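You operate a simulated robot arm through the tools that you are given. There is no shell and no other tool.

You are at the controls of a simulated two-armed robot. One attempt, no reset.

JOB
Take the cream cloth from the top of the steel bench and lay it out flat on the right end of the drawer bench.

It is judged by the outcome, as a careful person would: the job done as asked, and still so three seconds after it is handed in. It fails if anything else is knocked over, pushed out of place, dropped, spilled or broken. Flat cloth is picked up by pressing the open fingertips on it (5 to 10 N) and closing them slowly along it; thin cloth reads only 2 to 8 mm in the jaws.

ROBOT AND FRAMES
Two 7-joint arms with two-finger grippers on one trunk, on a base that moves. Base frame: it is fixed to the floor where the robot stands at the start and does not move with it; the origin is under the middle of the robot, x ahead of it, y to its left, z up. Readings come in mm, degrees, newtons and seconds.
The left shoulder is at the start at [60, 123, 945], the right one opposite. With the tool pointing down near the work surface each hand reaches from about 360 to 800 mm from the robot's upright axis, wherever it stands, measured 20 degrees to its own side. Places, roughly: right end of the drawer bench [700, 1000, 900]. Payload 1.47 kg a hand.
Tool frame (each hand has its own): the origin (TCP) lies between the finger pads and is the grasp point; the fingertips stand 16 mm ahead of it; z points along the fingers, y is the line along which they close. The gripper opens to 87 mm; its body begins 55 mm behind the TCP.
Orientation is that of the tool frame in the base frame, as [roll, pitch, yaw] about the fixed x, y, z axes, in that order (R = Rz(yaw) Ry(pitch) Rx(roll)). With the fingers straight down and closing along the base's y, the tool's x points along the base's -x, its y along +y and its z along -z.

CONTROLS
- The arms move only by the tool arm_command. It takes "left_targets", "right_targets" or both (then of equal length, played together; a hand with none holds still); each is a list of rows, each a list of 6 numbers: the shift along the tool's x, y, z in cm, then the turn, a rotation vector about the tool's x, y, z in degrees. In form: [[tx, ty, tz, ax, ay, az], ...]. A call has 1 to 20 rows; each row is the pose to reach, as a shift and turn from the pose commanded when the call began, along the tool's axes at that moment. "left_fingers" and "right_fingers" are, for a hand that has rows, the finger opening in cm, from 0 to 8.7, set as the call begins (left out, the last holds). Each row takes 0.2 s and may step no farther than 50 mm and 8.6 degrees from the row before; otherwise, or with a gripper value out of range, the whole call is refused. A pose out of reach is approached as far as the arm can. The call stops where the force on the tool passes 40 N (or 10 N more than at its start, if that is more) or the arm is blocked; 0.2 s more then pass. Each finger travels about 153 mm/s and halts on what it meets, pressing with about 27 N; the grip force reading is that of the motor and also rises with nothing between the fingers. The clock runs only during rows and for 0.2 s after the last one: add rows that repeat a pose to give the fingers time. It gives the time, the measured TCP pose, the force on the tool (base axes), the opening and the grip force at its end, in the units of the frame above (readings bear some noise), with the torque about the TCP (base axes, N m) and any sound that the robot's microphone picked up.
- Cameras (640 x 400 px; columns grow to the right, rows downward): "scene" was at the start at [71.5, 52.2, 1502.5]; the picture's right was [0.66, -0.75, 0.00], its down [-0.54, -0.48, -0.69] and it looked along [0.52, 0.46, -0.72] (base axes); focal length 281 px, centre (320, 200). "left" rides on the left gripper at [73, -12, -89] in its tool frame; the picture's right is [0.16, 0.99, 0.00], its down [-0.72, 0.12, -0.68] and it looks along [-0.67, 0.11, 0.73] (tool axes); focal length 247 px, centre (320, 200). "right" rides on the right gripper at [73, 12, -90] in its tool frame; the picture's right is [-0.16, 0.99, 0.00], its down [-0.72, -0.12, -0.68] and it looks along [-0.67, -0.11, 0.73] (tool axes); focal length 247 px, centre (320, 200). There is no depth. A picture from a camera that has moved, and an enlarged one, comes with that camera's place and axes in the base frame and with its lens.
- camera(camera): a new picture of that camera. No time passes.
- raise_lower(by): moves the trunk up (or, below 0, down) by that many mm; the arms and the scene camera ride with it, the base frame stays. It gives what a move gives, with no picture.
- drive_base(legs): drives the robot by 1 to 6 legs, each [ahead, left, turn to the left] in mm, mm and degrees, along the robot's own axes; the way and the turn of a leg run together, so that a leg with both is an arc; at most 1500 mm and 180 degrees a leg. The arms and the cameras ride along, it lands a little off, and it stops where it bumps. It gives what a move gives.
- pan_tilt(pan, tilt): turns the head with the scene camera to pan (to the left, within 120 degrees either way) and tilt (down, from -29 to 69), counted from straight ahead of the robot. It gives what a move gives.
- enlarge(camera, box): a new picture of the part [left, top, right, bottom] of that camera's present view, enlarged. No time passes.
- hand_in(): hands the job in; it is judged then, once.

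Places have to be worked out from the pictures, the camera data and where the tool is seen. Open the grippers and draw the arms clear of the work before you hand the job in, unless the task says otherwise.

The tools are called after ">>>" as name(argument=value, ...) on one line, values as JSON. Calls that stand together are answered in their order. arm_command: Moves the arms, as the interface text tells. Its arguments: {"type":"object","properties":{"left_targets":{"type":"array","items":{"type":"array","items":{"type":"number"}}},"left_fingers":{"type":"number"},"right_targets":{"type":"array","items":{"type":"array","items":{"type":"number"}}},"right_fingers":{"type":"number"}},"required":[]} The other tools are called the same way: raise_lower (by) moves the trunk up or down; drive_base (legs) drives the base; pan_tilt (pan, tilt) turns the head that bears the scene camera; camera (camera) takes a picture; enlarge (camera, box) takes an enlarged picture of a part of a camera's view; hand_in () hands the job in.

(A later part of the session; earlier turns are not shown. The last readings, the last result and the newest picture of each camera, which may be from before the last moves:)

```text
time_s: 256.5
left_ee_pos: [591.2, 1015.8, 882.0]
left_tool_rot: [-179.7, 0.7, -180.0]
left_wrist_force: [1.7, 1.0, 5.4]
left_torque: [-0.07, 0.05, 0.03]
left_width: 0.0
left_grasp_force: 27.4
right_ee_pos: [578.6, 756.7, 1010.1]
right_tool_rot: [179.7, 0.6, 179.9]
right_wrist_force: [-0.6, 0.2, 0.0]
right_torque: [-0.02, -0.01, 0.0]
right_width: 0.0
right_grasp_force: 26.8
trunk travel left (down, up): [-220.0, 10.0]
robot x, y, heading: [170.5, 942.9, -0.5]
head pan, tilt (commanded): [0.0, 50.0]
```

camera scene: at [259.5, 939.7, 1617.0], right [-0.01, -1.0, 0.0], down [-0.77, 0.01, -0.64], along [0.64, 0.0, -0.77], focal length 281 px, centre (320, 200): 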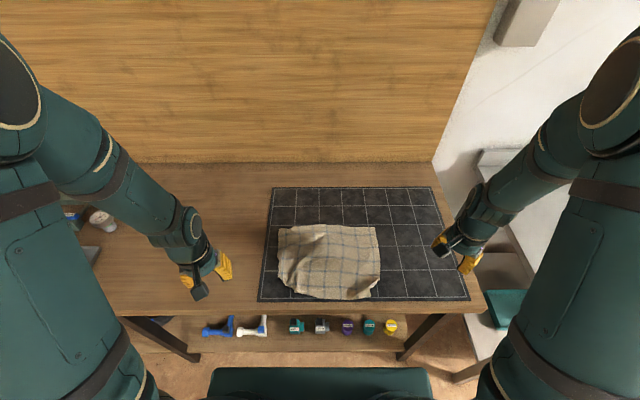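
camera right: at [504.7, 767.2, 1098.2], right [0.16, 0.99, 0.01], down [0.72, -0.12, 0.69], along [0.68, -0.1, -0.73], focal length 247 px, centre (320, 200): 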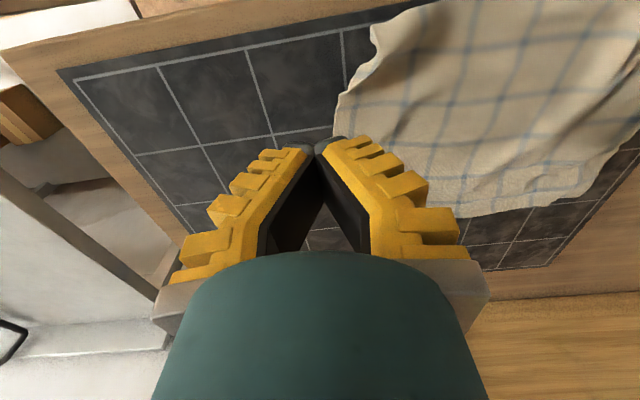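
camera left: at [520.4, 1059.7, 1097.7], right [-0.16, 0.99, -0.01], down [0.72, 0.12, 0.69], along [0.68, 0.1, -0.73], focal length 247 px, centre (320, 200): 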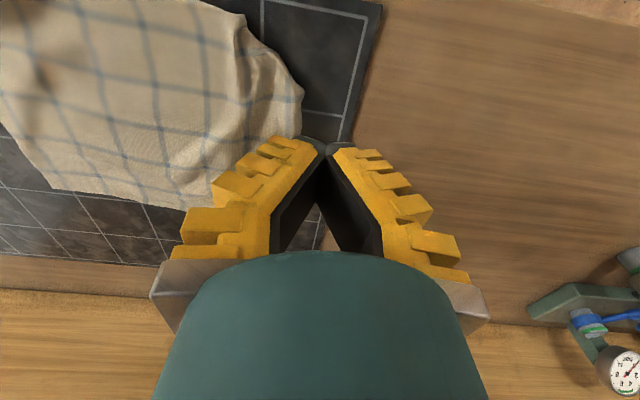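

Pressing at 5.4 N. Now I'll drag inward about 45 mm.

>>> arm_command(left_targets=[[-0.5, -0.5, 0.04, 0, 0, 0], [-1.0, -1.0, 0.06, 0, 0, 0], [-1.6, -1.5, 0.08, 0, 0, 0], [-2.2, -2.1, 0.1, 0, 0, 0], [-2.8, -2.7, 0.12, 0, 0, 0], [-3.2, -3.1, 0.12, 0, 0, 0], [-3.2, -3.1, 0.12, 0, 0, 0]])

>>> arm_command(left_targets=[[0, 0, -1, 0, 0, 0], [0, 0, -4, 0, 0, 0], [0, 0, -8, 0, 0, 0], [0.5, 3, -11, 0, 0, 0], [1.0, 6, -12, 0, 0, 0], [1.5, 9, -12, 0, 0, 0], [1.5, 9, -12, 0, 0, 0]])

>>> enlarge(camera="scene", box=[270, 215, 390, 305])

>>> camera(camera="left")

```text
time_s: 258.1
left_ee_pos: [623.2, 984.9, 881.0]
left_tool_rot: [-179.7, 0.6, 179.9]
left_wrist_force: [0.3, 0.3, 0.9]
left_torque: [0.03, 0.03, -0.02]
left_width: 0.1
left_grasp_force: 26.9
right_ee_pos: [579.0, 757.2, 1009.7]
right_tool_rot: [179.7, 0.8, 180.0]
right_wrist_force: [-0.4, 0.0, -0.3]
right_torque: [-0.02, 0.02, 0.03]
right_width: 0.0
right_grasp_force: 27.3
trunk travel left (down, up): [-220.0, 10.0]
robot x, y, heading: [169.5, 942.0, -0.2]
head pan, tilt (commanded): [0.0, 50.0]
```

```text
time_s: 259.7
left_ee_pos: [606.0, 1074.0, 999.5]
left_tool_rot: [-179.9, 0.6, -180.0]
left_wrist_force: [0.3, -0.5, 0.5]
left_torque: [-0.01, -0.01, 0.01]
left_width: 0.0
left_grasp_force: 27.0
right_ee_pos: [578.6, 755.9, 1008.3]
right_tool_rot: [179.7, 0.7, 179.9]
right_wrist_force: [-0.4, -0.5, 0.2]
right_torque: [0.02, 0.01, -0.01]
right_width: 0.1
right_grasp_force: 27.1
trunk travel left (down, up): [-220.0, 10.0]
robot x, y, heading: [170.0, 944.9, -0.4]
head pan, tilt (commanded): [0.0, 50.0]
```

```text
4.44 times, centred on (330, 260) of scene
camera zoom: at [259.4, 939.4, 1617.0], right [-0.01, -1.0, 0.0], down [-0.77, 0.01, -0.64], along [0.64, 0.0, -0.77], focal length 1247 px, centre (276, -67)
```

zoom: 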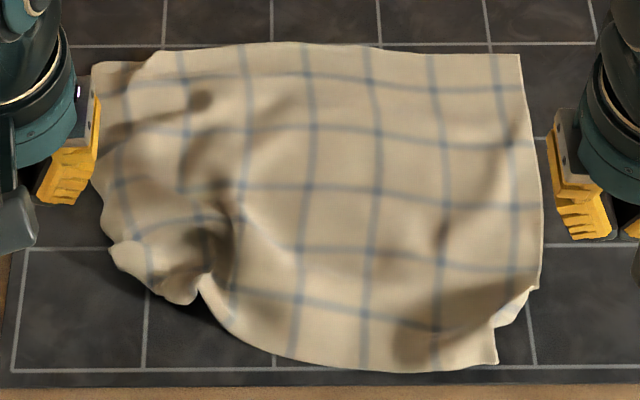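

```text
taken
camera left: at [532.4, 1061.9, 1088.5], right [-0.16, 0.99, -0.01], down [0.72, 0.12, 0.69], along [0.68, 0.1, -0.73], focal length 247 px, centre (320, 200)
```

left: 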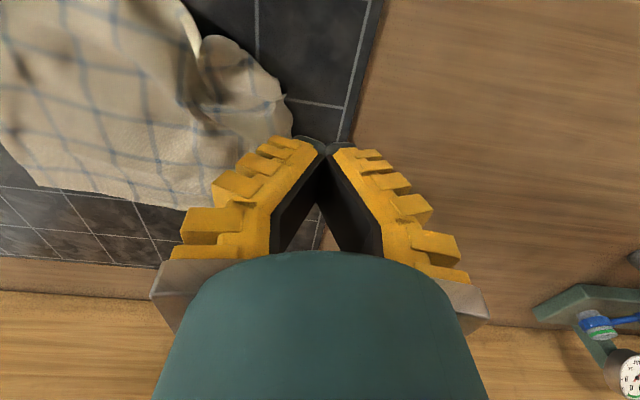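

>>> enlarge(camera="left", box=[120, 0, 340, 160])

```text
2.50 times, centred on (230, 80) of left
camera zoom: at [532.4, 1061.9, 1088.5], right [-0.16, 0.99, -0.01], down [0.72, 0.12, 0.69], along [0.68, 0.1, -0.73], focal length 617 px, centre (545, 500)
```

zoom: 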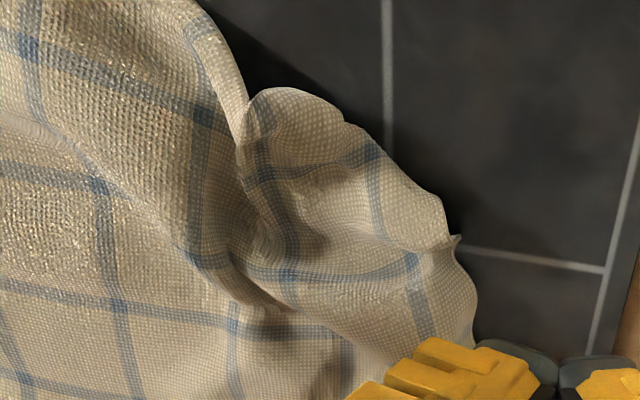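

The trick works: the fold has unrolled about halfway. I'll repeat it at the new fold line, pressing near [610, 1015] and dragging inward again.

>>> arm_command(left_targets=[[-0.2, -3, 3, 0, 0, 0], [-0.4, -5.9, 6, 0, 0, 0], [-0.4, -5.9, 9, 0, 0, 0], [-0.4, -5.9, 11, 0, 0, 0], [-0.4, -5.9, 11.6, 0, 0, 0], [-0.4, -5.9, 11.6, 0, 0, 0]])

>>> arm_command(left_targets=[[0, 0, 0.2, 0, 0, 0], [0, 0, 0.35, 0, 0, 0], [0, 0, 0.35, 0, 0, 0]])

```text
time_s: 261.1
left_ee_pos: [612.0, 1014.1, 884.1]
left_tool_rot: [-179.8, 0.7, -180.0]
left_wrist_force: [0.9, 0.8, 0.4]
left_torque: [0.02, 0.01, -0.01]
left_width: 0.0
left_grasp_force: 27.4
right_ee_pos: [577.3, 756.1, 1009.3]
right_tool_rot: [179.7, 0.6, 180.0]
right_wrist_force: [-0.1, 0.2, -0.6]
right_torque: [-0.02, 0.02, 0.01]
right_width: 0.2
right_grasp_force: 26.5
trunk travel left (down, up): [-220.0, 10.0]
robot x, y, heading: [171.4, 943.3, -0.8]
head pan, tilt (commanded): [0.0, 50.0]
```

```text
time_s: 261.9
left_ee_pos: [610.4, 1014.5, 880.5]
left_tool_rot: [-179.8, 0.6, -180.0]
left_wrist_force: [1.3, -0.3, 2.8]
left_torque: [0.02, -0.01, 0.0]
left_width: 0.1
left_grasp_force: 27.2
right_ee_pos: [578.6, 755.1, 1010.3]
right_tool_rot: [179.7, 0.6, 180.0]
right_wrist_force: [0.4, 0.0, -1.0]
right_torque: [0.02, 0.01, -0.01]
right_width: 0.0
right_grasp_force: 27.0
trunk travel left (down, up): [-220.0, 10.0]
robot x, y, heading: [170.5, 941.7, -0.2]
head pan, tilt (commanded): [0.0, 50.0]
```

>>> arm_command(left_targets=[[-0.1, -0.1, 0.08, 0, 0, 0], [-0.5, -0.5, 0.08, 0, 0, 0], [-1.0, -1.0, 0.08, 0, 0, 0], [-1.6, -1.6, 0.09, 0, 0, 0], [-2.2, -2.2, 0.1, 0, 0, 0], [-2.8, -2.8, 0.1, 0, 0, 0], [-2.8, -2.8, 0.1, 0, 0, 0]])

>>> arm_command(left_targets=[[0, 0, -1, 0, 0, 0], [0, 0, -4, 0, 0, 0], [0, 0, -8, 0, 0, 0], [0.5, 3, -11, 0, 0, 0], [1.0, 6, -12, 0, 0, 0], [1.5, 9, -12, 0, 0, 0], [1.5, 9, -12, 0, 0, 0]])

>>> enlarge(camera="left", box=[120, 0, 340, 160])

>>> enlarge(camera="scene", box=[270, 215, 390, 305])

```text
time_s: 263.5
left_ee_pos: [639.2, 987.0, 879.4]
left_tool_rot: [-179.6, 0.6, 180.0]
left_wrist_force: [-1.0, 0.6, 0.6]
left_torque: [-0.01, 0.02, 0.02]
left_width: 0.0
left_grasp_force: 26.3
right_ee_pos: [578.9, 757.1, 1009.4]
right_tool_rot: [179.7, 0.7, 179.9]
right_wrist_force: [0.1, 0.1, 0.3]
right_torque: [0.01, -0.01, -0.04]
right_width: 0.0
right_grasp_force: 27.1
trunk travel left (down, up): [-220.0, 10.0]
robot x, y, heading: [170.1, 944.5, -0.6]
head pan, tilt (commanded): [0.0, 50.0]
```

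```text
time_s: 265.1
left_ee_pos: [624.2, 1077.6, 1000.1]
left_tool_rot: [-179.8, 0.6, -179.9]
left_wrist_force: [0.2, -0.3, 0.2]
left_torque: [0.04, -0.01, 0.0]
left_width: 0.1
left_grasp_force: 26.7
right_ee_pos: [577.8, 754.4, 1009.1]
right_tool_rot: [179.7, 0.8, 179.8]
right_wrist_force: [-0.1, 0.1, -0.1]
right_torque: [-0.01, 0.04, -0.03]
right_width: 0.1
right_grasp_force: 26.5
trunk travel left (down, up): [-220.0, 10.0]
robot x, y, heading: [172.3, 942.3, -0.5]
head pan, tilt (commanded): [0.0, 50.0]
```

```text
2.50 times, centred on (230, 80) of left
camera zoom: at [549.6, 1065.4, 1087.5], right [-0.16, 0.99, -0.01], down [0.72, 0.12, 0.69], along [0.68, 0.1, -0.73], focal length 617 px, centre (545, 500)
```

zoom: 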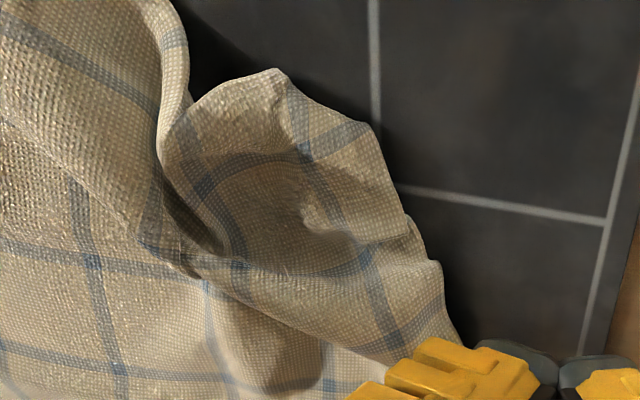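

```text
4.44 times, centred on (330, 260) of scene
camera zoom: at [259.4, 939.3, 1617.0], right [-0.01, -1.0, 0.0], down [-0.77, 0.01, -0.64], along [0.64, 0.0, -0.77], focal length 1247 px, centre (276, -67)
```

zoom: 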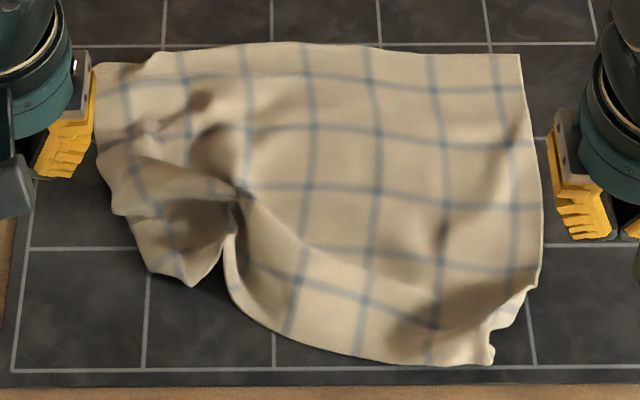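

The near-left corner is now almost fully unrolled, at about [600, 1000]. Next I'll pin the middle-right of the cloth with the right hand and drag that corner back outward with the left fingertip. First I'll lower both into position.

>>> arm_command(left_targets=[[0.3, -3, 3, 0, 0, 0], [0.7, -6, 6, 0, 0, 0], [0.9, -8.2, 9, 0, 0, 0], [0.9, -8.2, 11, 0, 0, 0], [0.9, -8.2, 11.6, 0, 0, 0], [0.9, -8.2, 11.6, 0, 0, 0]], right_targets=[[-2.5, 2.6, 2, 0, 0, 0], [-5, 5.2, 4.5, 0, 0, 0], [-7.5, 7.8, 7, 0, 0, 0], [-10.2, 10.5, 10, 0, 0, 0], [-10.2, 10.5, 12, 0, 0, 0], [-10.2, 10.5, 12.5, 0, 0, 0]])

>>> arm_command(left_targets=[[0, 0, 0.2, 0, 0, 0], [0, 0, 0.35, 0, 0, 0], [0, 0, 0.35, 0, 0, 0]], right_targets=[[0, 0, 0.2, 0, 0, 0], [0, 0, 0.4, 0, 0, 0], [0, 0, 0.4, 0, 0, 0]])

>>> enlarge(camera="left", box=[140, 40, 480, 240])

```text
time_s: 266.5
left_ee_pos: [615.4, 995.4, 884.1]
left_tool_rot: [-179.7, 0.7, 180.0]
left_wrist_force: [0.9, -0.7, 0.9]
left_torque: [-0.03, -0.02, 0.01]
left_width: 0.3
left_grasp_force: 26.8
right_ee_pos: [681.7, 860.4, 886.4]
right_tool_rot: [179.7, 0.6, -180.0]
right_wrist_force: [0.1, -0.3, 0.2]
right_torque: [-0.03, 0.05, 0.02]
right_width: 0.0
right_grasp_force: 26.8
trunk travel left (down, up): [-220.0, 10.0]
robot x, y, heading: [171.5, 940.7, -0.3]
head pan, tilt (commanded): [0.0, 50.0]
```

```text
time_s: 267.3
left_ee_pos: [616.4, 995.7, 880.7]
left_tool_rot: [-179.7, 0.6, 180.0]
left_wrist_force: [1.5, 1.0, 9.2]
left_torque: [-0.03, 0.06, -0.04]
left_width: 0.0
left_grasp_force: 27.1
right_ee_pos: [680.9, 860.0, 883.3]
right_tool_rot: [179.8, 0.7, 180.0]
right_wrist_force: [-0.2, 0.3, 0.6]
right_torque: [-0.01, -0.01, 0.04]
right_width: 0.0
right_grasp_force: 27.2
trunk travel left (down, up): [-220.0, 10.0]
robot x, y, heading: [169.2, 944.2, -0.5]
head pan, tilt (commanded): [0.0, 50.0]
```

```text
1.88 times, centred on (310, 140) of left
camera zoom: at [541.8, 983.1, 968.7], right [-0.16, 0.99, -0.01], down [0.72, 0.12, 0.69], along [0.68, 0.1, -0.73], focal length 465 px, centre (339, 313)
```

zoom: 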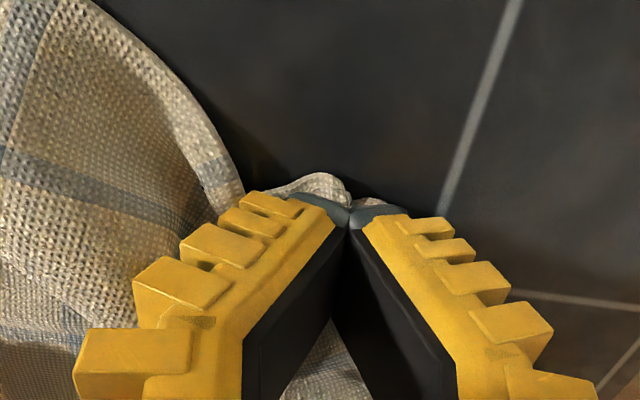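

>>> arm_command(left_targets=[[0, 0, 0, 0, 0, 0], [0, 0, 0, 0, 0, 0], [0, 0, 0, 0, 0, 0]], right_targets=[[0, 0, 0.2, 0, 0, 0], [0, 0, 0.35, 0, 0, 0], [0, 0, 0.35, 0, 0, 0]])

>>> arm_command(left_targets=[[0.5, 0.5, 0, 0, 0, 0], [1.0, 1.1, 0, 0, 0, 0], [1.5, 1.7, 0, 0, 0, 0], [2.0, 2.3, 0, 0, 0, 0], [2.5, 2.9, 0, 0, 0, 0], [3.0, 3.5, 0, 0, 0, 0], [3.5, 4.1, 0, 0, 0, 0], [3.5, 4.1, 0, 0, 0, 0]])

>>> enlarge(camera="left", box=[140, 40, 480, 240])

>>> enlarge(camera="scene", box=[270, 215, 390, 305])

```text
time_s: 268.1
left_ee_pos: [615.8, 995.1, 880.7]
left_tool_rot: [-179.7, 0.7, 179.9]
left_wrist_force: [1.8, 2.2, 9.7]
left_torque: [0.02, 0.06, 0.05]
left_width: 0.1
left_grasp_force: 26.9
right_ee_pos: [681.3, 861.3, 878.7]
right_tool_rot: [179.7, 0.7, 179.9]
right_wrist_force: [-1.2, -0.2, 3.6]
right_torque: [-0.01, 0.03, 0.02]
right_width: 0.0
right_grasp_force: 27.1
trunk travel left (down, up): [-220.0, 10.0]
robot x, y, heading: [169.9, 943.8, -0.2]
head pan, tilt (commanded): [0.0, 50.0]
```

```text
time_s: 269.9
left_ee_pos: [581.2, 1036.8, 880.0]
left_tool_rot: [-179.6, 0.7, 180.0]
left_wrist_force: [4.1, -6.1, 9.8]
left_torque: [-0.14, 0.01, 0.05]
left_width: 0.1
left_grasp_force: 26.8
right_ee_pos: [681.7, 859.9, 878.7]
right_tool_rot: [179.7, 0.7, 179.9]
right_wrist_force: [-0.2, 0.1, 4.3]
right_torque: [0.02, 0.04, 0.01]
right_width: 0.0
right_grasp_force: 26.9
trunk travel left (down, up): [-220.0, 10.0]
robot x, y, heading: [169.9, 940.1, -0.1]
head pan, tilt (commanded): [0.0, 50.0]
```

```text
1.88 times, centred on (310, 140) of left
camera zoom: at [506.6, 1023.9, 968.1], right [-0.16, 0.99, -0.01], down [0.72, 0.12, 0.69], along [0.68, 0.1, -0.72], focal length 465 px, centre (339, 313)
```

zoom: 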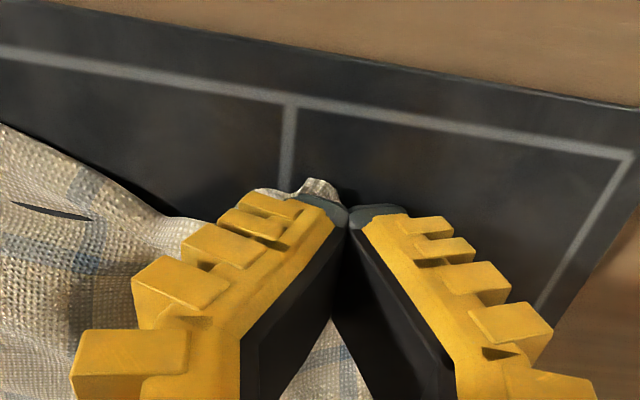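

```text
4.44 times, centred on (330, 260) of scene
camera zoom: at [258.8, 939.6, 1617.1], right [-0.01, -1.0, 0.0], down [-0.77, 0.01, -0.64], along [0.64, 0.0, -0.77], focal length 1247 px, centre (276, -67)
```

zoom: 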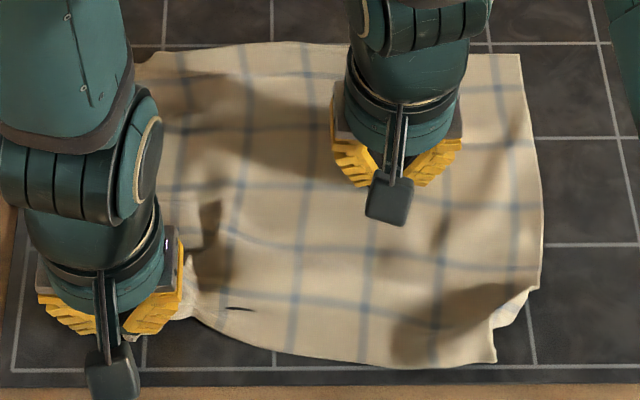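

The corner is following the fingertip. I'll continue outward another 35 mm.

>>> arm_command(left_targets=[[0.4, 0.6, 0, 0, 0, 0], [0.8, 1.2, 0, 0, 0, 0], [1.2, 1.8, 0, 0, 0, 0], [1.6, 2.4, 0, 0, 0, 0], [2.0, 3.0, 0, 0, 0, 0], [2.0, 3.0, 0, 0, 0, 0]])

>>> enlarge(camera="left", box=[140, 40, 480, 240])

>>> enlarge(camera="scene", box=[270, 215, 390, 305])

```text
time_s: 271.3
left_ee_pos: [559.2, 1067.0, 879.8]
left_tool_rot: [-179.9, 0.5, -180.0]
left_wrist_force: [0.7, -2.9, 3.8]
left_torque: [-0.05, -0.05, 0.02]
left_width: 0.1
left_grasp_force: 26.7
right_ee_pos: [681.5, 861.6, 878.6]
right_tool_rot: [179.7, 0.7, 179.8]
right_wrist_force: [-1.0, -0.6, 5.1]
right_torque: [-0.02, 0.04, 0.02]
right_width: 0.0
right_grasp_force: 26.4
trunk travel left (down, up): [-220.0, 10.0]
robot x, y, heading: [171.5, 941.8, -0.6]
head pan, tilt (commanded): [0.0, 50.0]
```

```text
1.88 times, centred on (310, 140) of left
camera zoom: at [485.8, 1054.5, 967.9], right [-0.16, 0.99, -0.01], down [0.72, 0.12, 0.69], along [0.68, 0.11, -0.73], focal length 465 px, centre (339, 313)
```

zoom: 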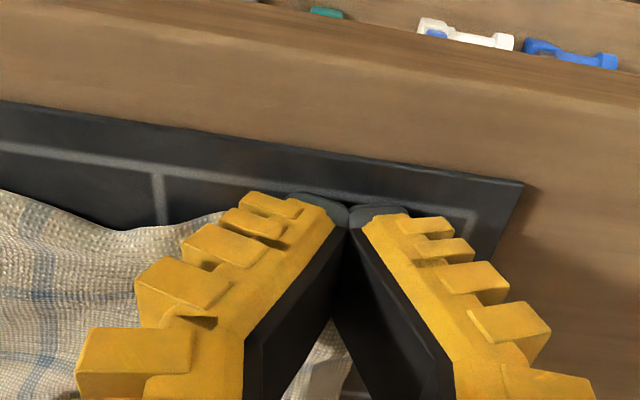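

```text
4.44 times, centred on (330, 260) of scene
camera zoom: at [258.7, 940.0, 1617.1], right [-0.01, -1.0, 0.0], down [-0.77, 0.01, -0.64], along [0.64, 0.0, -0.77], focal length 1247 px, centre (276, -67)
```

zoom: 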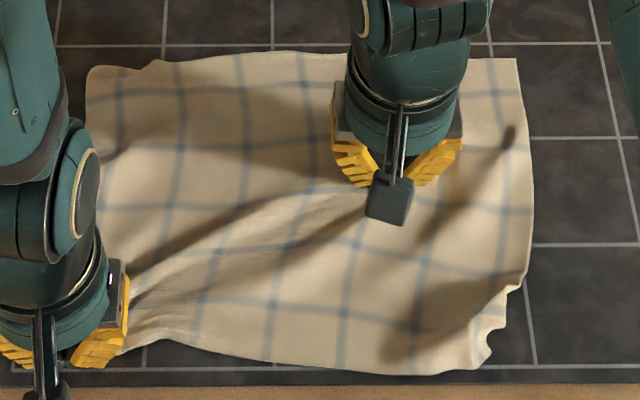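

The near-left corner is stretched out now. I'll lift both hands and check.

>>> arm_command(left_targets=[[0, 0, -1, 0, 0, 0], [0, 0, -4, 0, 0, 0], [0, 0, -8, 0, 0, 0], [0, 3, -12, 0, 0, 0], [0, 7, -13, 0, 0, 0], [0, 11, -13, 0, 0, 0], [0, 11, -13, 0, 0, 0]], right_targets=[[0, 0, -1, 0, 0, 0], [0, 0, -4, 0, 0, 0], [0, 0, -8, 0, 0, 0], [2, -4, -12, 0, 0, 0], [4, -8, -13, 0, 0, 0], [6, -12, -13, 0, 0, 0], [8, -16, -13, 0, 0, 0]])

>>> enlarge(camera="scene", box=[260, 210, 400, 310])

>>> camera(camera="right")

```text
refused: row 4 steps farther than a row can; nothing moved
```

```text
4.00 times, centred on (330, 260) of scene
camera zoom: at [258.7, 940.0, 1617.1], right [-0.01, -1.0, 0.0], down [-0.77, 0.01, -0.64], along [0.64, 0.0, -0.77], focal length 1122 px, centre (280, -40)
```

zoom: 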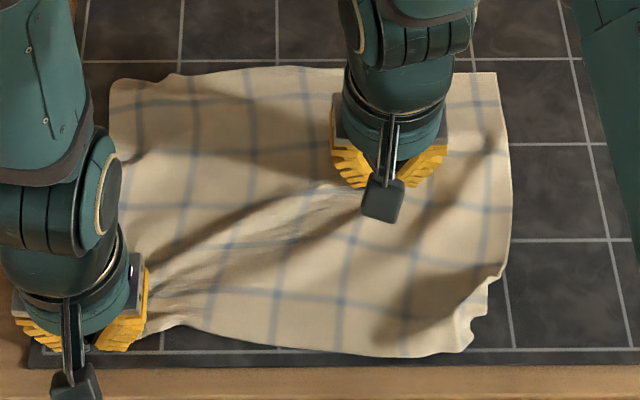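

```text
taken
camera right: at [607.7, 871.9, 967.5], right [0.16, 0.99, 0.01], down [0.72, -0.12, 0.69], along [0.68, -0.1, -0.73], focal length 247 px, centre (320, 200)
```

right: 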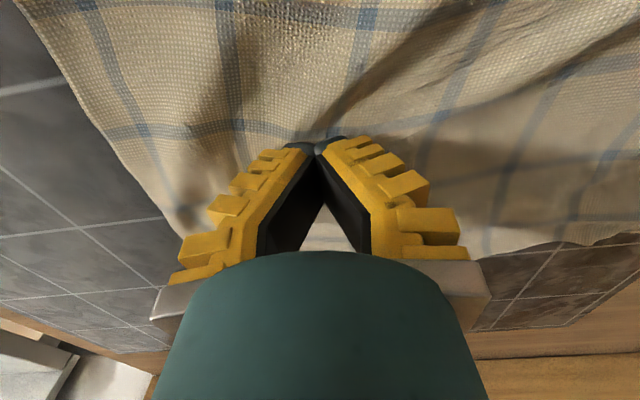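

The step was too large, so nothing moved. I'll lift again in smaller steps.

>>> arm_command(left_targets=[[0, 0, -1, 0, 0, 0], [0, 0, -4, 0, 0, 0], [0, 0, -8, 0, 0, 0], [0, 2, -11, 0, 0, 0], [0, 6, -12, 0, 0, 0], [0, 10, -12, 0, 0, 0], [0, 10, -12, 0, 0, 0], [0, 10, -12, 0, 0, 0]], right_targets=[[0, 0, -1, 0, 0, 0], [0, 0, -4, 0, 0, 0], [0, 0, -8, 0, 0, 0], [1, -2, -11, 0, 0, 0], [2.5, -5.5, -12, 0, 0, 0], [4.5, -9.5, -12, 0, 0, 0], [6.5, -13.5, -12, 0, 0, 0], [7.5, -15.5, -12, 0, 0, 0]])

>>> enlarge(camera="scene", box=[260, 210, 400, 310])

>>> camera(camera="left")

>>> camera(camera="right")

```text
time_s: 273.1
left_ee_pos: [557.5, 1166.7, 999.2]
left_tool_rot: [-179.7, 0.5, -179.9]
left_wrist_force: [0.4, -0.3, 0.3]
left_torque: [-0.02, 0.0, 0.04]
left_width: 0.1
left_grasp_force: 27.3
right_ee_pos: [605.9, 705.4, 996.4]
right_tool_rot: [179.6, 0.7, 179.9]
right_wrist_force: [-1.4, 0.2, -0.1]
right_torque: [-0.03, 0.0, -0.04]
right_width: 0.0
right_grasp_force: 26.9
trunk travel left (down, up): [-220.0, 10.0]
robot x, y, heading: [173.8, 941.6, -0.6]
head pan, tilt (commanded): [0.0, 50.0]
```

```text
4.00 times, centred on (330, 260) of scene
camera zoom: at [259.2, 940.8, 1617.1], right [-0.01, -1.0, 0.0], down [-0.77, 0.01, -0.64], along [0.64, 0.0, -0.77], focal length 1122 px, centre (280, -40)
```

zoom: 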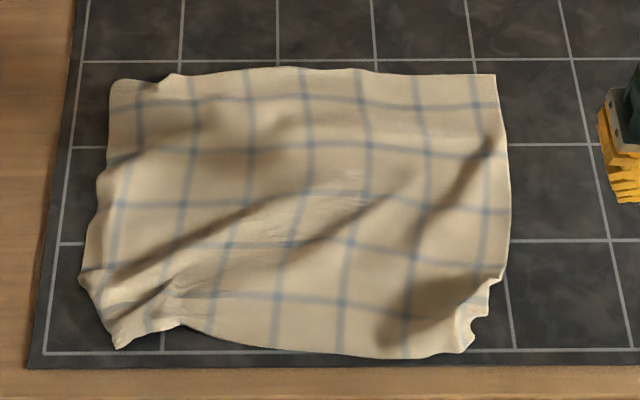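

```text
taken
camera left: at [484.8, 1155.3, 1086.9], right [-0.16, 0.99, -0.01], down [0.72, 0.12, 0.69], along [0.68, 0.1, -0.73], focal length 247 px, centre (320, 200)
```

left: 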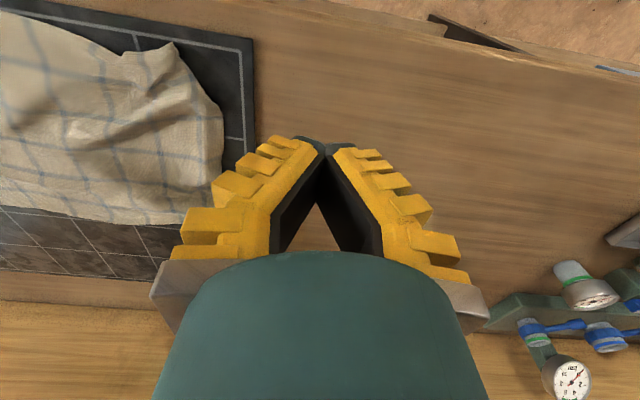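

```text
taken
camera right: at [532.1, 716.6, 1086.2], right [0.16, 0.99, 0.01], down [0.72, -0.12, 0.69], along [0.68, -0.1, -0.73], focal length 247 px, centre (320, 200)
```

right: 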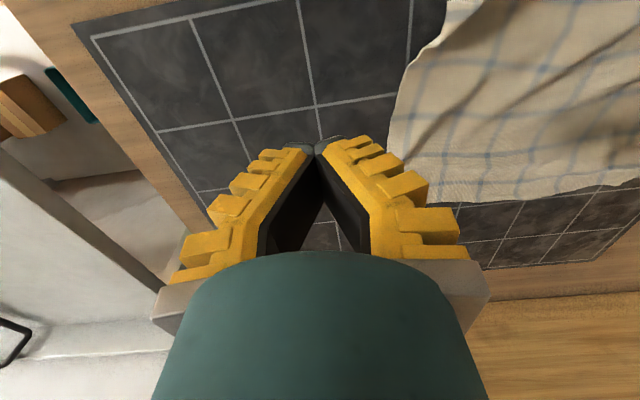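

The near-left corner is much better. Now I'll do the same unrolling on the near-right corner with the right hand, pressing near [574, 811] and dragging inward.

>>> arm_command(right_targets=[[1, 3.5, 1, 0, 0, 0], [2, 7, 3, 0, 0, 0], [3.2, 10.6, 5, 0, 0, 0], [3.2, 10.6, 8.5, 0, 0, 0], [3.2, 10.6, 11, 0, 0, 0], [3.2, 10.6, 11.2, 0, 0, 0]])

>>> enlarge(camera="right", box=[140, 40, 480, 240])

```text
time_s: 274.5
left_ee_pos: [558.6, 1166.7, 999.0]
left_tool_rot: [-179.8, 0.6, -180.0]
left_wrist_force: [0.4, 0.2, -0.1]
left_torque: [0.03, -0.01, -0.03]
left_width: 0.0
left_grasp_force: 27.3
right_ee_pos: [574.0, 811.7, 884.7]
right_tool_rot: [179.7, 0.8, 179.8]
right_wrist_force: [-0.6, 0.3, 0.2]
right_torque: [0.0, -0.02, -0.03]
right_width: 0.0
right_grasp_force: 26.8
trunk travel left (down, up): [-220.0, 10.0]
robot x, y, heading: [168.0, 942.5, -0.4]
head pan, tilt (commanded): [0.0, 50.0]
```

```text
1.88 times, centred on (310, 140) of right
camera zoom: at [501.2, 823.1, 973.8], right [0.16, 0.99, 0.01], down [0.72, -0.12, 0.69], along [0.68, -0.1, -0.73], focal length 465 px, centre (339, 313)
```

zoom: 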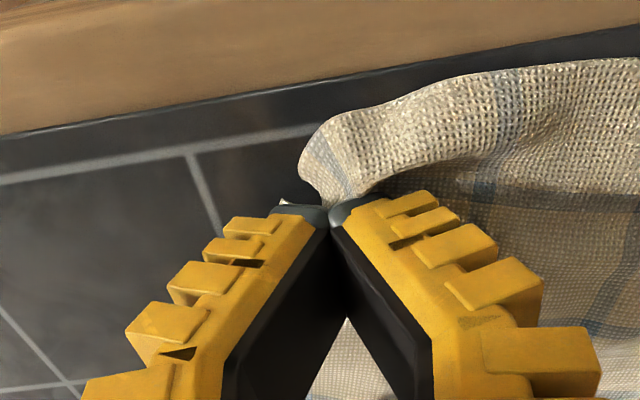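

>>> arm_command(right_targets=[[0.6, 0.5, -0.3, 0, 0, 0], [1.3, 1.0, -0.3, 0, 0, 0], [1.3, 1.0, 0.1, 0, 0, 0], [1.3, 1.0, 0.35, 0, 0, 0], [1.3, 1.0, 0.45, 0, 0, 0], [1.3, 1.0, 0.45, 0, 0, 0]])

```text
time_s: 275.9
left_ee_pos: [558.9, 1167.0, 999.6]
left_tool_rot: [-179.8, 0.5, -180.0]
left_wrist_force: [1.1, 0.7, -0.3]
left_torque: [0.01, -0.02, -0.02]
left_width: 0.0
left_grasp_force: 27.2
right_ee_pos: [561.3, 822.0, 879.5]
right_tool_rot: [179.7, 0.7, 179.9]
right_wrist_force: [0.3, -1.1, 6.1]
right_torque: [-0.07, 0.02, 0.03]
right_width: 0.1
right_grasp_force: 27.1
trunk travel left (down, up): [-220.0, 10.0]
robot x, y, heading: [170.6, 940.9, -0.3]
head pan, tilt (commanded): [0.0, 50.0]
```

Pressing at 6 N. Now the inward drag of about 40 mm, then I'll lift to look.

>>> arm_command(right_targets=[[-0.3, 0.6, 0.01, 0, 0, 0], [-0.6, 1.2, 0.02, 0, 0, 0], [-1.0, 1.8, 0.03, 0, 0, 0], [-1.4, 2.4, 0.04, 0, 0, 0], [-1.7, 3.0, 0.05, 0, 0, 0], [-2.0, 3.6, 0.05, 0, 0, 0], [-2.0, 3.6, 0.05, 0, 0, 0]])

>>> arm_command(right_targets=[[0, 0, -1, 0, 0, 0], [0, 0, -4, 0, 0, 0], [0, 0, -8, 0, 0, 0], [0, -2.5, -11, 0, 0, 0], [0, -6, -12, 0, 0, 0], [0, -9.5, -12, 0, 0, 0], [0, -9.5, -12, 0, 0, 0]])

>>> enlarge(camera="right", box=[310, 0, 530, 160])

>>> enlarge(camera="scene", box=[260, 210, 400, 310])

```text
time_s: 277.5
left_ee_pos: [558.3, 1167.5, 997.8]
left_tool_rot: [-179.9, 0.7, -180.0]
left_wrist_force: [1.4, 0.5, 0.3]
left_torque: [0.0, 0.0, -0.02]
left_width: 0.2
left_grasp_force: 27.1
right_ee_pos: [581.7, 858.0, 879.8]
right_tool_rot: [179.8, 0.7, -180.0]
right_wrist_force: [0.8, 0.1, -0.1]
right_torque: [-0.02, 0.01, -0.03]
right_width: 0.2
right_grasp_force: 27.3
trunk travel left (down, up): [-220.0, 10.0]
robot x, y, heading: [173.4, 939.5, -0.4]
head pan, tilt (commanded): [0.0, 50.0]
```

```text
time_s: 279.1
left_ee_pos: [558.5, 1166.6, 997.6]
left_tool_rot: [-179.7, 0.6, -180.0]
left_wrist_force: [-0.4, 0.1, -0.2]
left_torque: [-0.03, 0.02, 0.02]
left_width: 0.0
left_grasp_force: 27.3
right_ee_pos: [580.0, 763.5, 1000.1]
right_tool_rot: [179.8, 0.7, -179.9]
right_wrist_force: [1.0, -0.1, 0.4]
right_torque: [0.04, -0.01, 0.02]
right_width: 0.1
right_grasp_force: 27.1
trunk travel left (down, up): [-220.0, 10.0]
robot x, y, heading: [171.2, 940.3, -0.3]
head pan, tilt (commanded): [0.0, 50.0]
```

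```text
2.50 times, centred on (420, 80) of right
camera zoom: at [506.8, 774.6, 1089.3], right [0.16, 0.99, 0.01], down [0.72, -0.12, 0.69], along [0.68, -0.1, -0.73], focal length 617 px, centre (70, 500)
```

zoom: 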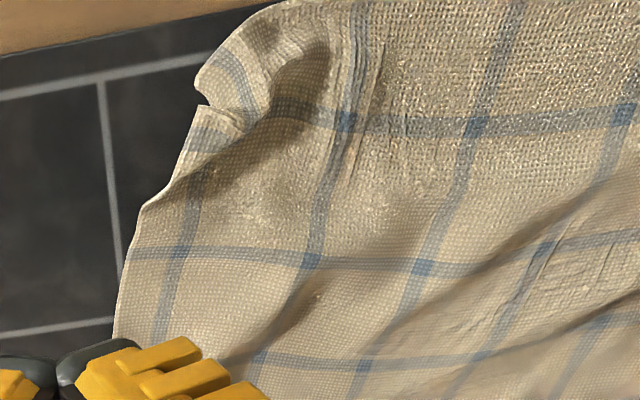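

```text
4.00 times, centred on (330, 260) of scene
camera zoom: at [259.3, 941.3, 1617.0], right [-0.01, -1.0, 0.0], down [-0.77, 0.01, -0.64], along [0.64, -0.01, -0.77], focal length 1122 px, centre (280, -40)
```

zoom: 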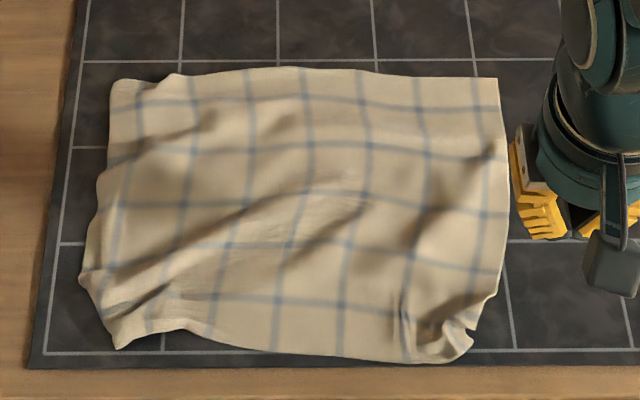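

The near-right corner has mostly unrolled too, with its tip at about [548, 808]. I'll pin the cloth left of centre with the left hand and drag this corner outward with the right.

>>> arm_command(left_targets=[[-0.8, -4, 0, 0, 0, 0], [-1.6, -8, 1, 0, 0, 0], [-2.4, -12, 2, 0, 0, 0], [-3.2, -16, 4, 0, 0, 0], [-4.15, -20, 6, 0, 0, 0], [-4.15, -20.7, 9, 0, 0, 0], [-4.15, -20.7, 11, 0, 0, 0], [-4.15, -20.7, 11.4, 0, 0, 0]], right_targets=[[0.5, 1.5, 0, 0, 0, 0], [1, 3, 1, 0, 0, 0], [1.5, 4.5, 2, 0, 0, 0], [2, 6.2, 4, 0, 0, 0], [2, 6.2, 6, 0, 0, 0], [2, 6.2, 9, 0, 0, 0], [2, 6.2, 11, 0, 0, 0], [2, 6.2, 11.5, 0, 0, 0]])

>>> arm_command(left_targets=[[0, 0, 0.2, 0, 0, 0], [0, 0, 0.4, 0, 0, 0], [0, 0, 0.5, 0, 0, 0], [0, 0, 0.5, 0, 0, 0]], right_targets=[[0, 0, 0.2, 0, 0, 0], [0, 0, 0.35, 0, 0, 0], [0, 0, 0.45, 0, 0, 0], [0, 0, 0.45, 0, 0, 0]])

```text
time_s: 280.9
left_ee_pos: [602.3, 960.0, 886.3]
left_tool_rot: [-179.7, 0.7, 180.0]
left_wrist_force: [0.5, 0.0, 0.4]
left_torque: [0.01, -0.03, -0.01]
left_width: 0.1
left_grasp_force: 27.1
right_ee_pos: [561.3, 824.6, 884.4]
right_tool_rot: [179.7, 0.8, 180.0]
right_wrist_force: [-0.5, 0.7, 0.2]
right_torque: [0.02, -0.01, 0.03]
right_width: 0.0
right_grasp_force: 26.9
trunk travel left (down, up): [-220.0, 10.0]
robot x, y, heading: [169.2, 948.2, -0.3]
head pan, tilt (commanded): [0.0, 50.0]
```

```text
time_s: 281.9
left_ee_pos: [601.5, 959.3, 880.3]
left_tool_rot: [-179.8, 0.6, 180.0]
left_wrist_force: [0.7, -0.4, -0.5]
left_torque: [0.04, -0.05, 0.0]
left_width: 0.0
left_grasp_force: 27.5
right_ee_pos: [559.7, 825.0, 880.1]
right_tool_rot: [179.6, 0.7, 179.9]
right_wrist_force: [-0.3, -0.3, 2.6]
right_torque: [-0.03, 0.0, -0.02]
right_width: 0.0
right_grasp_force: 27.1
trunk travel left (down, up): [-220.0, 10.0]
robot x, y, heading: [171.2, 940.1, -0.4]
head pan, tilt (commanded): [0.0, 50.0]
```

>>> arm_command(left_targets=[[0, 0, 0.15, 0, 0, 0], [0, 0, 0.22, 0, 0, 0], [0, 0, 0.22, 0, 0, 0]], right_targets=[[0, 0, 0.05, 0, 0, 0], [0, 0, 0.05, 0, 0, 0], [0, 0, 0.05, 0, 0, 0]])

>>> enlarge(camera="right", box=[140, 40, 480, 240])

```text
time_s: 282.7
left_ee_pos: [600.6, 959.5, 878.7]
left_tool_rot: [-179.8, 0.5, -180.0]
left_wrist_force: [-1.0, -0.3, 0.3]
left_torque: [0.04, 0.02, 0.02]
left_width: 0.0
left_grasp_force: 27.0
right_ee_pos: [561.0, 825.5, 879.3]
right_tool_rot: [179.6, 0.7, 179.9]
right_wrist_force: [-0.1, -1.7, 5.6]
right_torque: [-0.06, 0.02, -0.02]
right_width: 0.0
right_grasp_force: 26.7
trunk travel left (down, up): [-220.0, 10.0]
robot x, y, heading: [171.1, 941.8, -0.5]
head pan, tilt (commanded): [0.0, 50.0]
```

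```text
1.88 times, centred on (310, 140) of right
camera zoom: at [487.7, 836.0, 968.8], right [0.16, 0.99, 0.01], down [0.72, -0.12, 0.69], along [0.68, -0.1, -0.73], focal length 465 px, centre (339, 313)
```

zoom: 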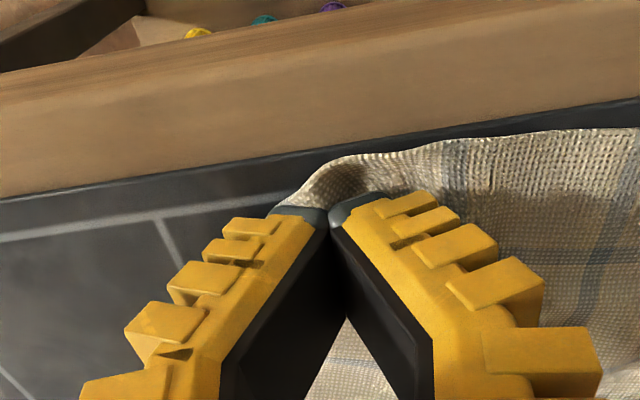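

>>> arm_command(left_targets=[[0, 0, 0.08, 0, 0, 0], [0, 0, 0.14, 0, 0, 0], [0, 0, 0.14, 0, 0, 0]], right_targets=[[0, 0, 0, 0, 0, 0], [0, 0, 0, 0, 0, 0], [0, 0, 0, 0, 0, 0]])

>>> arm_command(right_targets=[[0.15, -0.6, 0, 0, 0, 0], [0.3, -1.2, 0, 0, 0, 0], [0.45, -1.8, 0, 0, 0, 0], [0.6, -2.4, 0, 0, 0, 0], [0.75, -3.0, 0, 0, 0, 0], [0.9, -3.6, 0, 0, 0, 0], [1.0, -4.2, 0, 0, 0, 0], [1.0, -4.2, 0, 0, 0, 0]])

>>> enlarge(camera="right", box=[140, 40, 480, 240])

>>> enlarge(camera="scene", box=[260, 210, 400, 310])

```text
time_s: 283.5
left_ee_pos: [602.0, 959.0, 879.0]
left_tool_rot: [-179.7, 0.8, -180.0]
left_wrist_force: [-1.2, 0.5, 15.0]
left_torque: [0.03, 0.14, 0.03]
left_width: 0.1
left_grasp_force: 26.7
right_ee_pos: [560.8, 824.5, 880.9]
right_tool_rot: [179.6, 0.8, 179.8]
right_wrist_force: [0.0, -1.0, 3.0]
right_torque: [-0.05, 0.0, -0.01]
right_width: 0.1
right_grasp_force: 26.8
trunk travel left (down, up): [-220.0, 10.0]
robot x, y, heading: [171.5, 938.4, -0.5]
head pan, tilt (commanded): [0.0, 50.0]
```

```text
time_s: 285.3
left_ee_pos: [602.4, 959.5, 879.1]
left_tool_rot: [-179.7, 0.7, 180.0]
left_wrist_force: [3.1, -0.6, 18.7]
left_torque: [0.02, 0.07, 0.04]
left_width: 0.2
left_grasp_force: 27.0
right_ee_pos: [550.7, 783.0, 879.8]
right_tool_rot: [179.7, 0.7, 179.9]
right_wrist_force: [1.4, 0.5, 4.9]
right_torque: [0.07, -0.06, -0.04]
right_width: 0.0
right_grasp_force: 27.0
trunk travel left (down, up): [-220.0, 10.0]
robot x, y, heading: [171.1, 944.5, -0.6]
head pan, tilt (commanded): [0.0, 50.0]
```

```text
1.88 times, centred on (310, 140) of right
camera zoom: at [477.7, 794.0, 968.7], right [0.16, 0.99, 0.01], down [0.71, -0.12, 0.69], along [0.68, -0.11, -0.72], focal length 465 px, centre (339, 313)
```

zoom: 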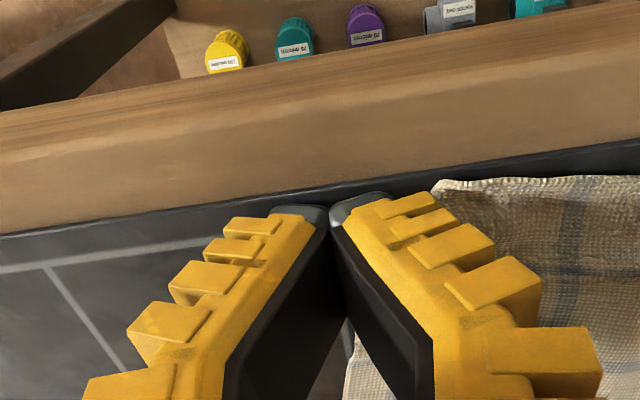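

```text
4.00 times, centred on (330, 260) of scene
camera zoom: at [258.3, 940.4, 1617.2], right [-0.01, -1.0, 0.0], down [-0.77, 0.01, -0.64], along [0.64, 0.0, -0.77], focal length 1122 px, centre (280, -40)
```

zoom: 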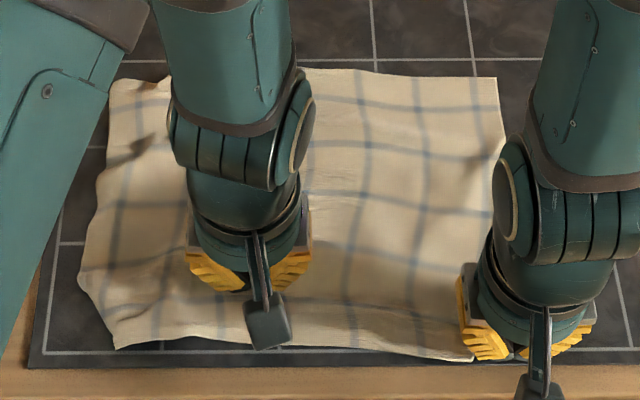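

The right corner looks clean now, at about [537, 809]. I'll lift both hands and look at the whole cloth again.

>>> arm_command(left_targets=[[0, 0, -1, 0, 0, 0], [0, 0, -4, 0, 0, 0], [0, 0, -8, 0, 0, 0], [0, 2, -11, 0, 0, 0], [0, 6, -12, 0, 0, 0], [0, 10, -12, 0, 0, 0], [0, 14, -12, 0, 0, 0], [0, 18, -12, 0, 0, 0], [0, 21, -12, 0, 0, 0]], right_targets=[[0, 0, -1, 0, 0, 0], [0, 0, -4, 0, 0, 0], [0, 0, -8, 0, 0, 0], [0, -2, -11, 0, 0, 0], [0, -6, -12, 0, 0, 0], [0, -10, -12, 0, 0, 0], [0, -12, -12, 0, 0, 0], [0, -12, -12, 0, 0, 0], [0, -12, -12, 0, 0, 0]])

>>> enlarge(camera="scene", box=[260, 210, 400, 310])

>>> camera(camera="left")

>>> camera(camera="right")

```text
time_s: 287.3
left_ee_pos: [600.7, 1170.8, 996.8]
left_tool_rot: [-179.8, 0.6, -180.0]
left_wrist_force: [0.1, -0.2, -0.4]
left_torque: [0.0, 0.02, -0.01]
left_width: 0.0
left_grasp_force: 26.6
right_ee_pos: [549.9, 663.6, 999.9]
right_tool_rot: [179.8, 0.7, -180.0]
right_wrist_force: [0.1, 0.9, -0.8]
right_torque: [-0.01, 0.0, 0.03]
right_width: 0.0
right_grasp_force: 26.9
trunk travel left (down, up): [-220.0, 10.0]
robot x, y, heading: [172.4, 943.4, -0.2]
head pan, tilt (commanded): [0.0, 50.0]
```

```text
4.00 times, centred on (330, 260) of scene
camera zoom: at [259.3, 941.0, 1617.1], right [-0.01, -1.0, 0.0], down [-0.77, 0.01, -0.64], along [0.64, -0.01, -0.77], focal length 1122 px, centre (280, -40)
```

zoom: 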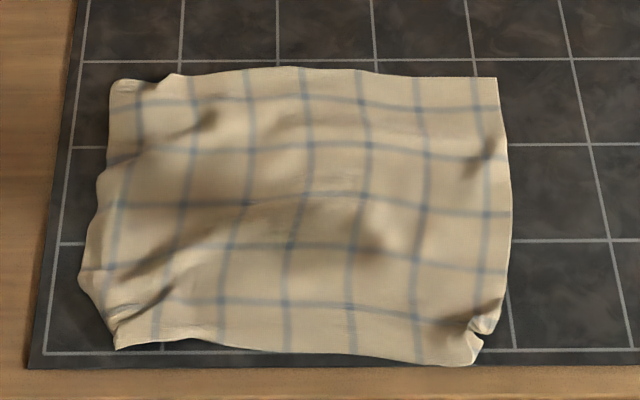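

```text
taken
camera left: at [526.9, 1159.0, 1084.8], right [-0.16, 0.99, -0.01], down [0.72, 0.12, 0.69], along [0.68, 0.1, -0.73], focal length 247 px, centre (320, 200)
```

left: 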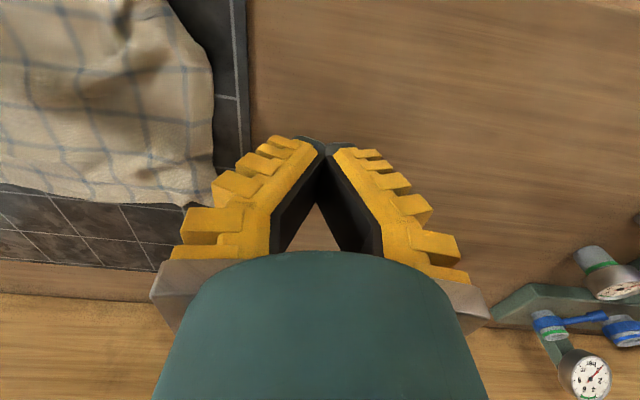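

```text
taken
camera right: at [476.3, 674.2, 1088.8], right [0.16, 0.99, 0.01], down [0.72, -0.12, 0.69], along [0.68, -0.11, -0.73], focal length 247 px, centre (320, 200)
```

right: 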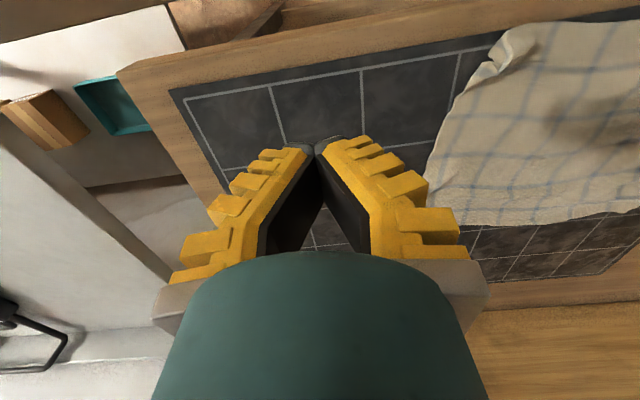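

The cloth is now nearly flat, with all grid lines showing and only low waves. To smooth the near strip I'll press both fingertips on it, left near [585, 1035] and right near [580, 835], and pull them gently apart.

>>> arm_command(left_targets=[[0.4, -3.4, 1, 0, 0, 0], [0.8, -6.8, 2, 0, 0, 0], [1.2, -10.2, 4, 0, 0, 0], [1.6, -13.6, 6, 0, 0, 0], [1.6, -13.6, 9, 0, 0, 0], [1.6, -13.6, 11, 0, 0, 0], [1.6, -13.6, 11.4, 0, 0, 0]], right_targets=[[-0.7, 4.2, 1, 0, 0, 0], [-1.4, 8.4, 2, 0, 0, 0], [-2.2, 12.6, 4, 0, 0, 0], [-3.0, 17.1, 6, 0, 0, 0], [-3.0, 17.1, 9, 0, 0, 0], [-3.0, 17.1, 11, 0, 0, 0], [-3.0, 17.1, 11.6, 0, 0, 0]])

>>> arm_command(left_targets=[[0, 0, 0.2, 0, 0, 0], [0, 0, 0.4, 0, 0, 0], [0, 0, 0.4, 0, 0, 0]], right_targets=[[0, 0, 0.2, 0, 0, 0], [0, 0, 0.4, 0, 0, 0], [0, 0, 0.4, 0, 0, 0]])

```text
time_s: 288.9
left_ee_pos: [585.7, 1033.9, 882.8]
left_tool_rot: [-179.9, 0.6, 179.9]
left_wrist_force: [0.0, 0.1, -0.2]
left_torque: [0.0, 0.01, -0.02]
left_width: 0.1
left_grasp_force: 26.8
right_ee_pos: [581.3, 834.5, 883.4]
right_tool_rot: [179.8, 0.8, 180.0]
right_wrist_force: [0.1, -0.6, 0.5]
right_torque: [-0.02, 0.04, -0.01]
right_width: 0.1
right_grasp_force: 26.8
trunk travel left (down, up): [-220.0, 10.0]
robot x, y, heading: [169.7, 943.0, -0.6]
head pan, tilt (commanded): [0.0, 50.0]
```

```text
time_s: 289.7
left_ee_pos: [586.4, 1033.1, 878.5]
left_tool_rot: [-179.7, 0.7, -179.9]
left_wrist_force: [-0.4, 0.5, 5.0]
left_torque: [0.03, 0.06, 0.0]
left_width: 0.3
left_grasp_force: 27.1
right_ee_pos: [580.6, 833.3, 879.6]
right_tool_rot: [179.7, 0.6, 180.0]
right_wrist_force: [-0.5, 0.7, 0.0]
right_torque: [-0.02, 0.03, 0.02]
right_width: 0.1
right_grasp_force: 26.5
trunk travel left (down, up): [-220.0, 10.0]
robot x, y, heading: [171.1, 941.1, -0.6]
head pan, tilt (commanded): [0.0, 50.0]
```

>>> arm_command(left_targets=[[0, 0, 0, 0, 0, 0], [0, 0, 0, 0, 0, 0], [0, 0, 0, 0, 0, 0]], right_targets=[[0, 0, 0.08, 0, 0, 0], [0, 0, 0.14, 0, 0, 0], [0, 0, 0.14, 0, 0, 0]])

```text
time_s: 290.5
left_ee_pos: [585.6, 1033.9, 879.1]
left_tool_rot: [-179.8, 0.6, -180.0]
left_wrist_force: [1.1, 0.1, 6.6]
left_torque: [0.03, 0.03, -0.02]
left_width: 0.1
left_grasp_force: 26.7
right_ee_pos: [581.5, 834.0, 879.6]
right_tool_rot: [179.7, 0.7, 179.9]
right_wrist_force: [-1.3, 0.1, 4.3]
right_torque: [-0.04, 0.06, 0.02]
right_width: 0.0
right_grasp_force: 27.2
trunk travel left (down, up): [-220.0, 10.0]
robot x, y, heading: [165.9, 943.7, -0.3]
head pan, tilt (commanded): [0.0, 50.0]
```

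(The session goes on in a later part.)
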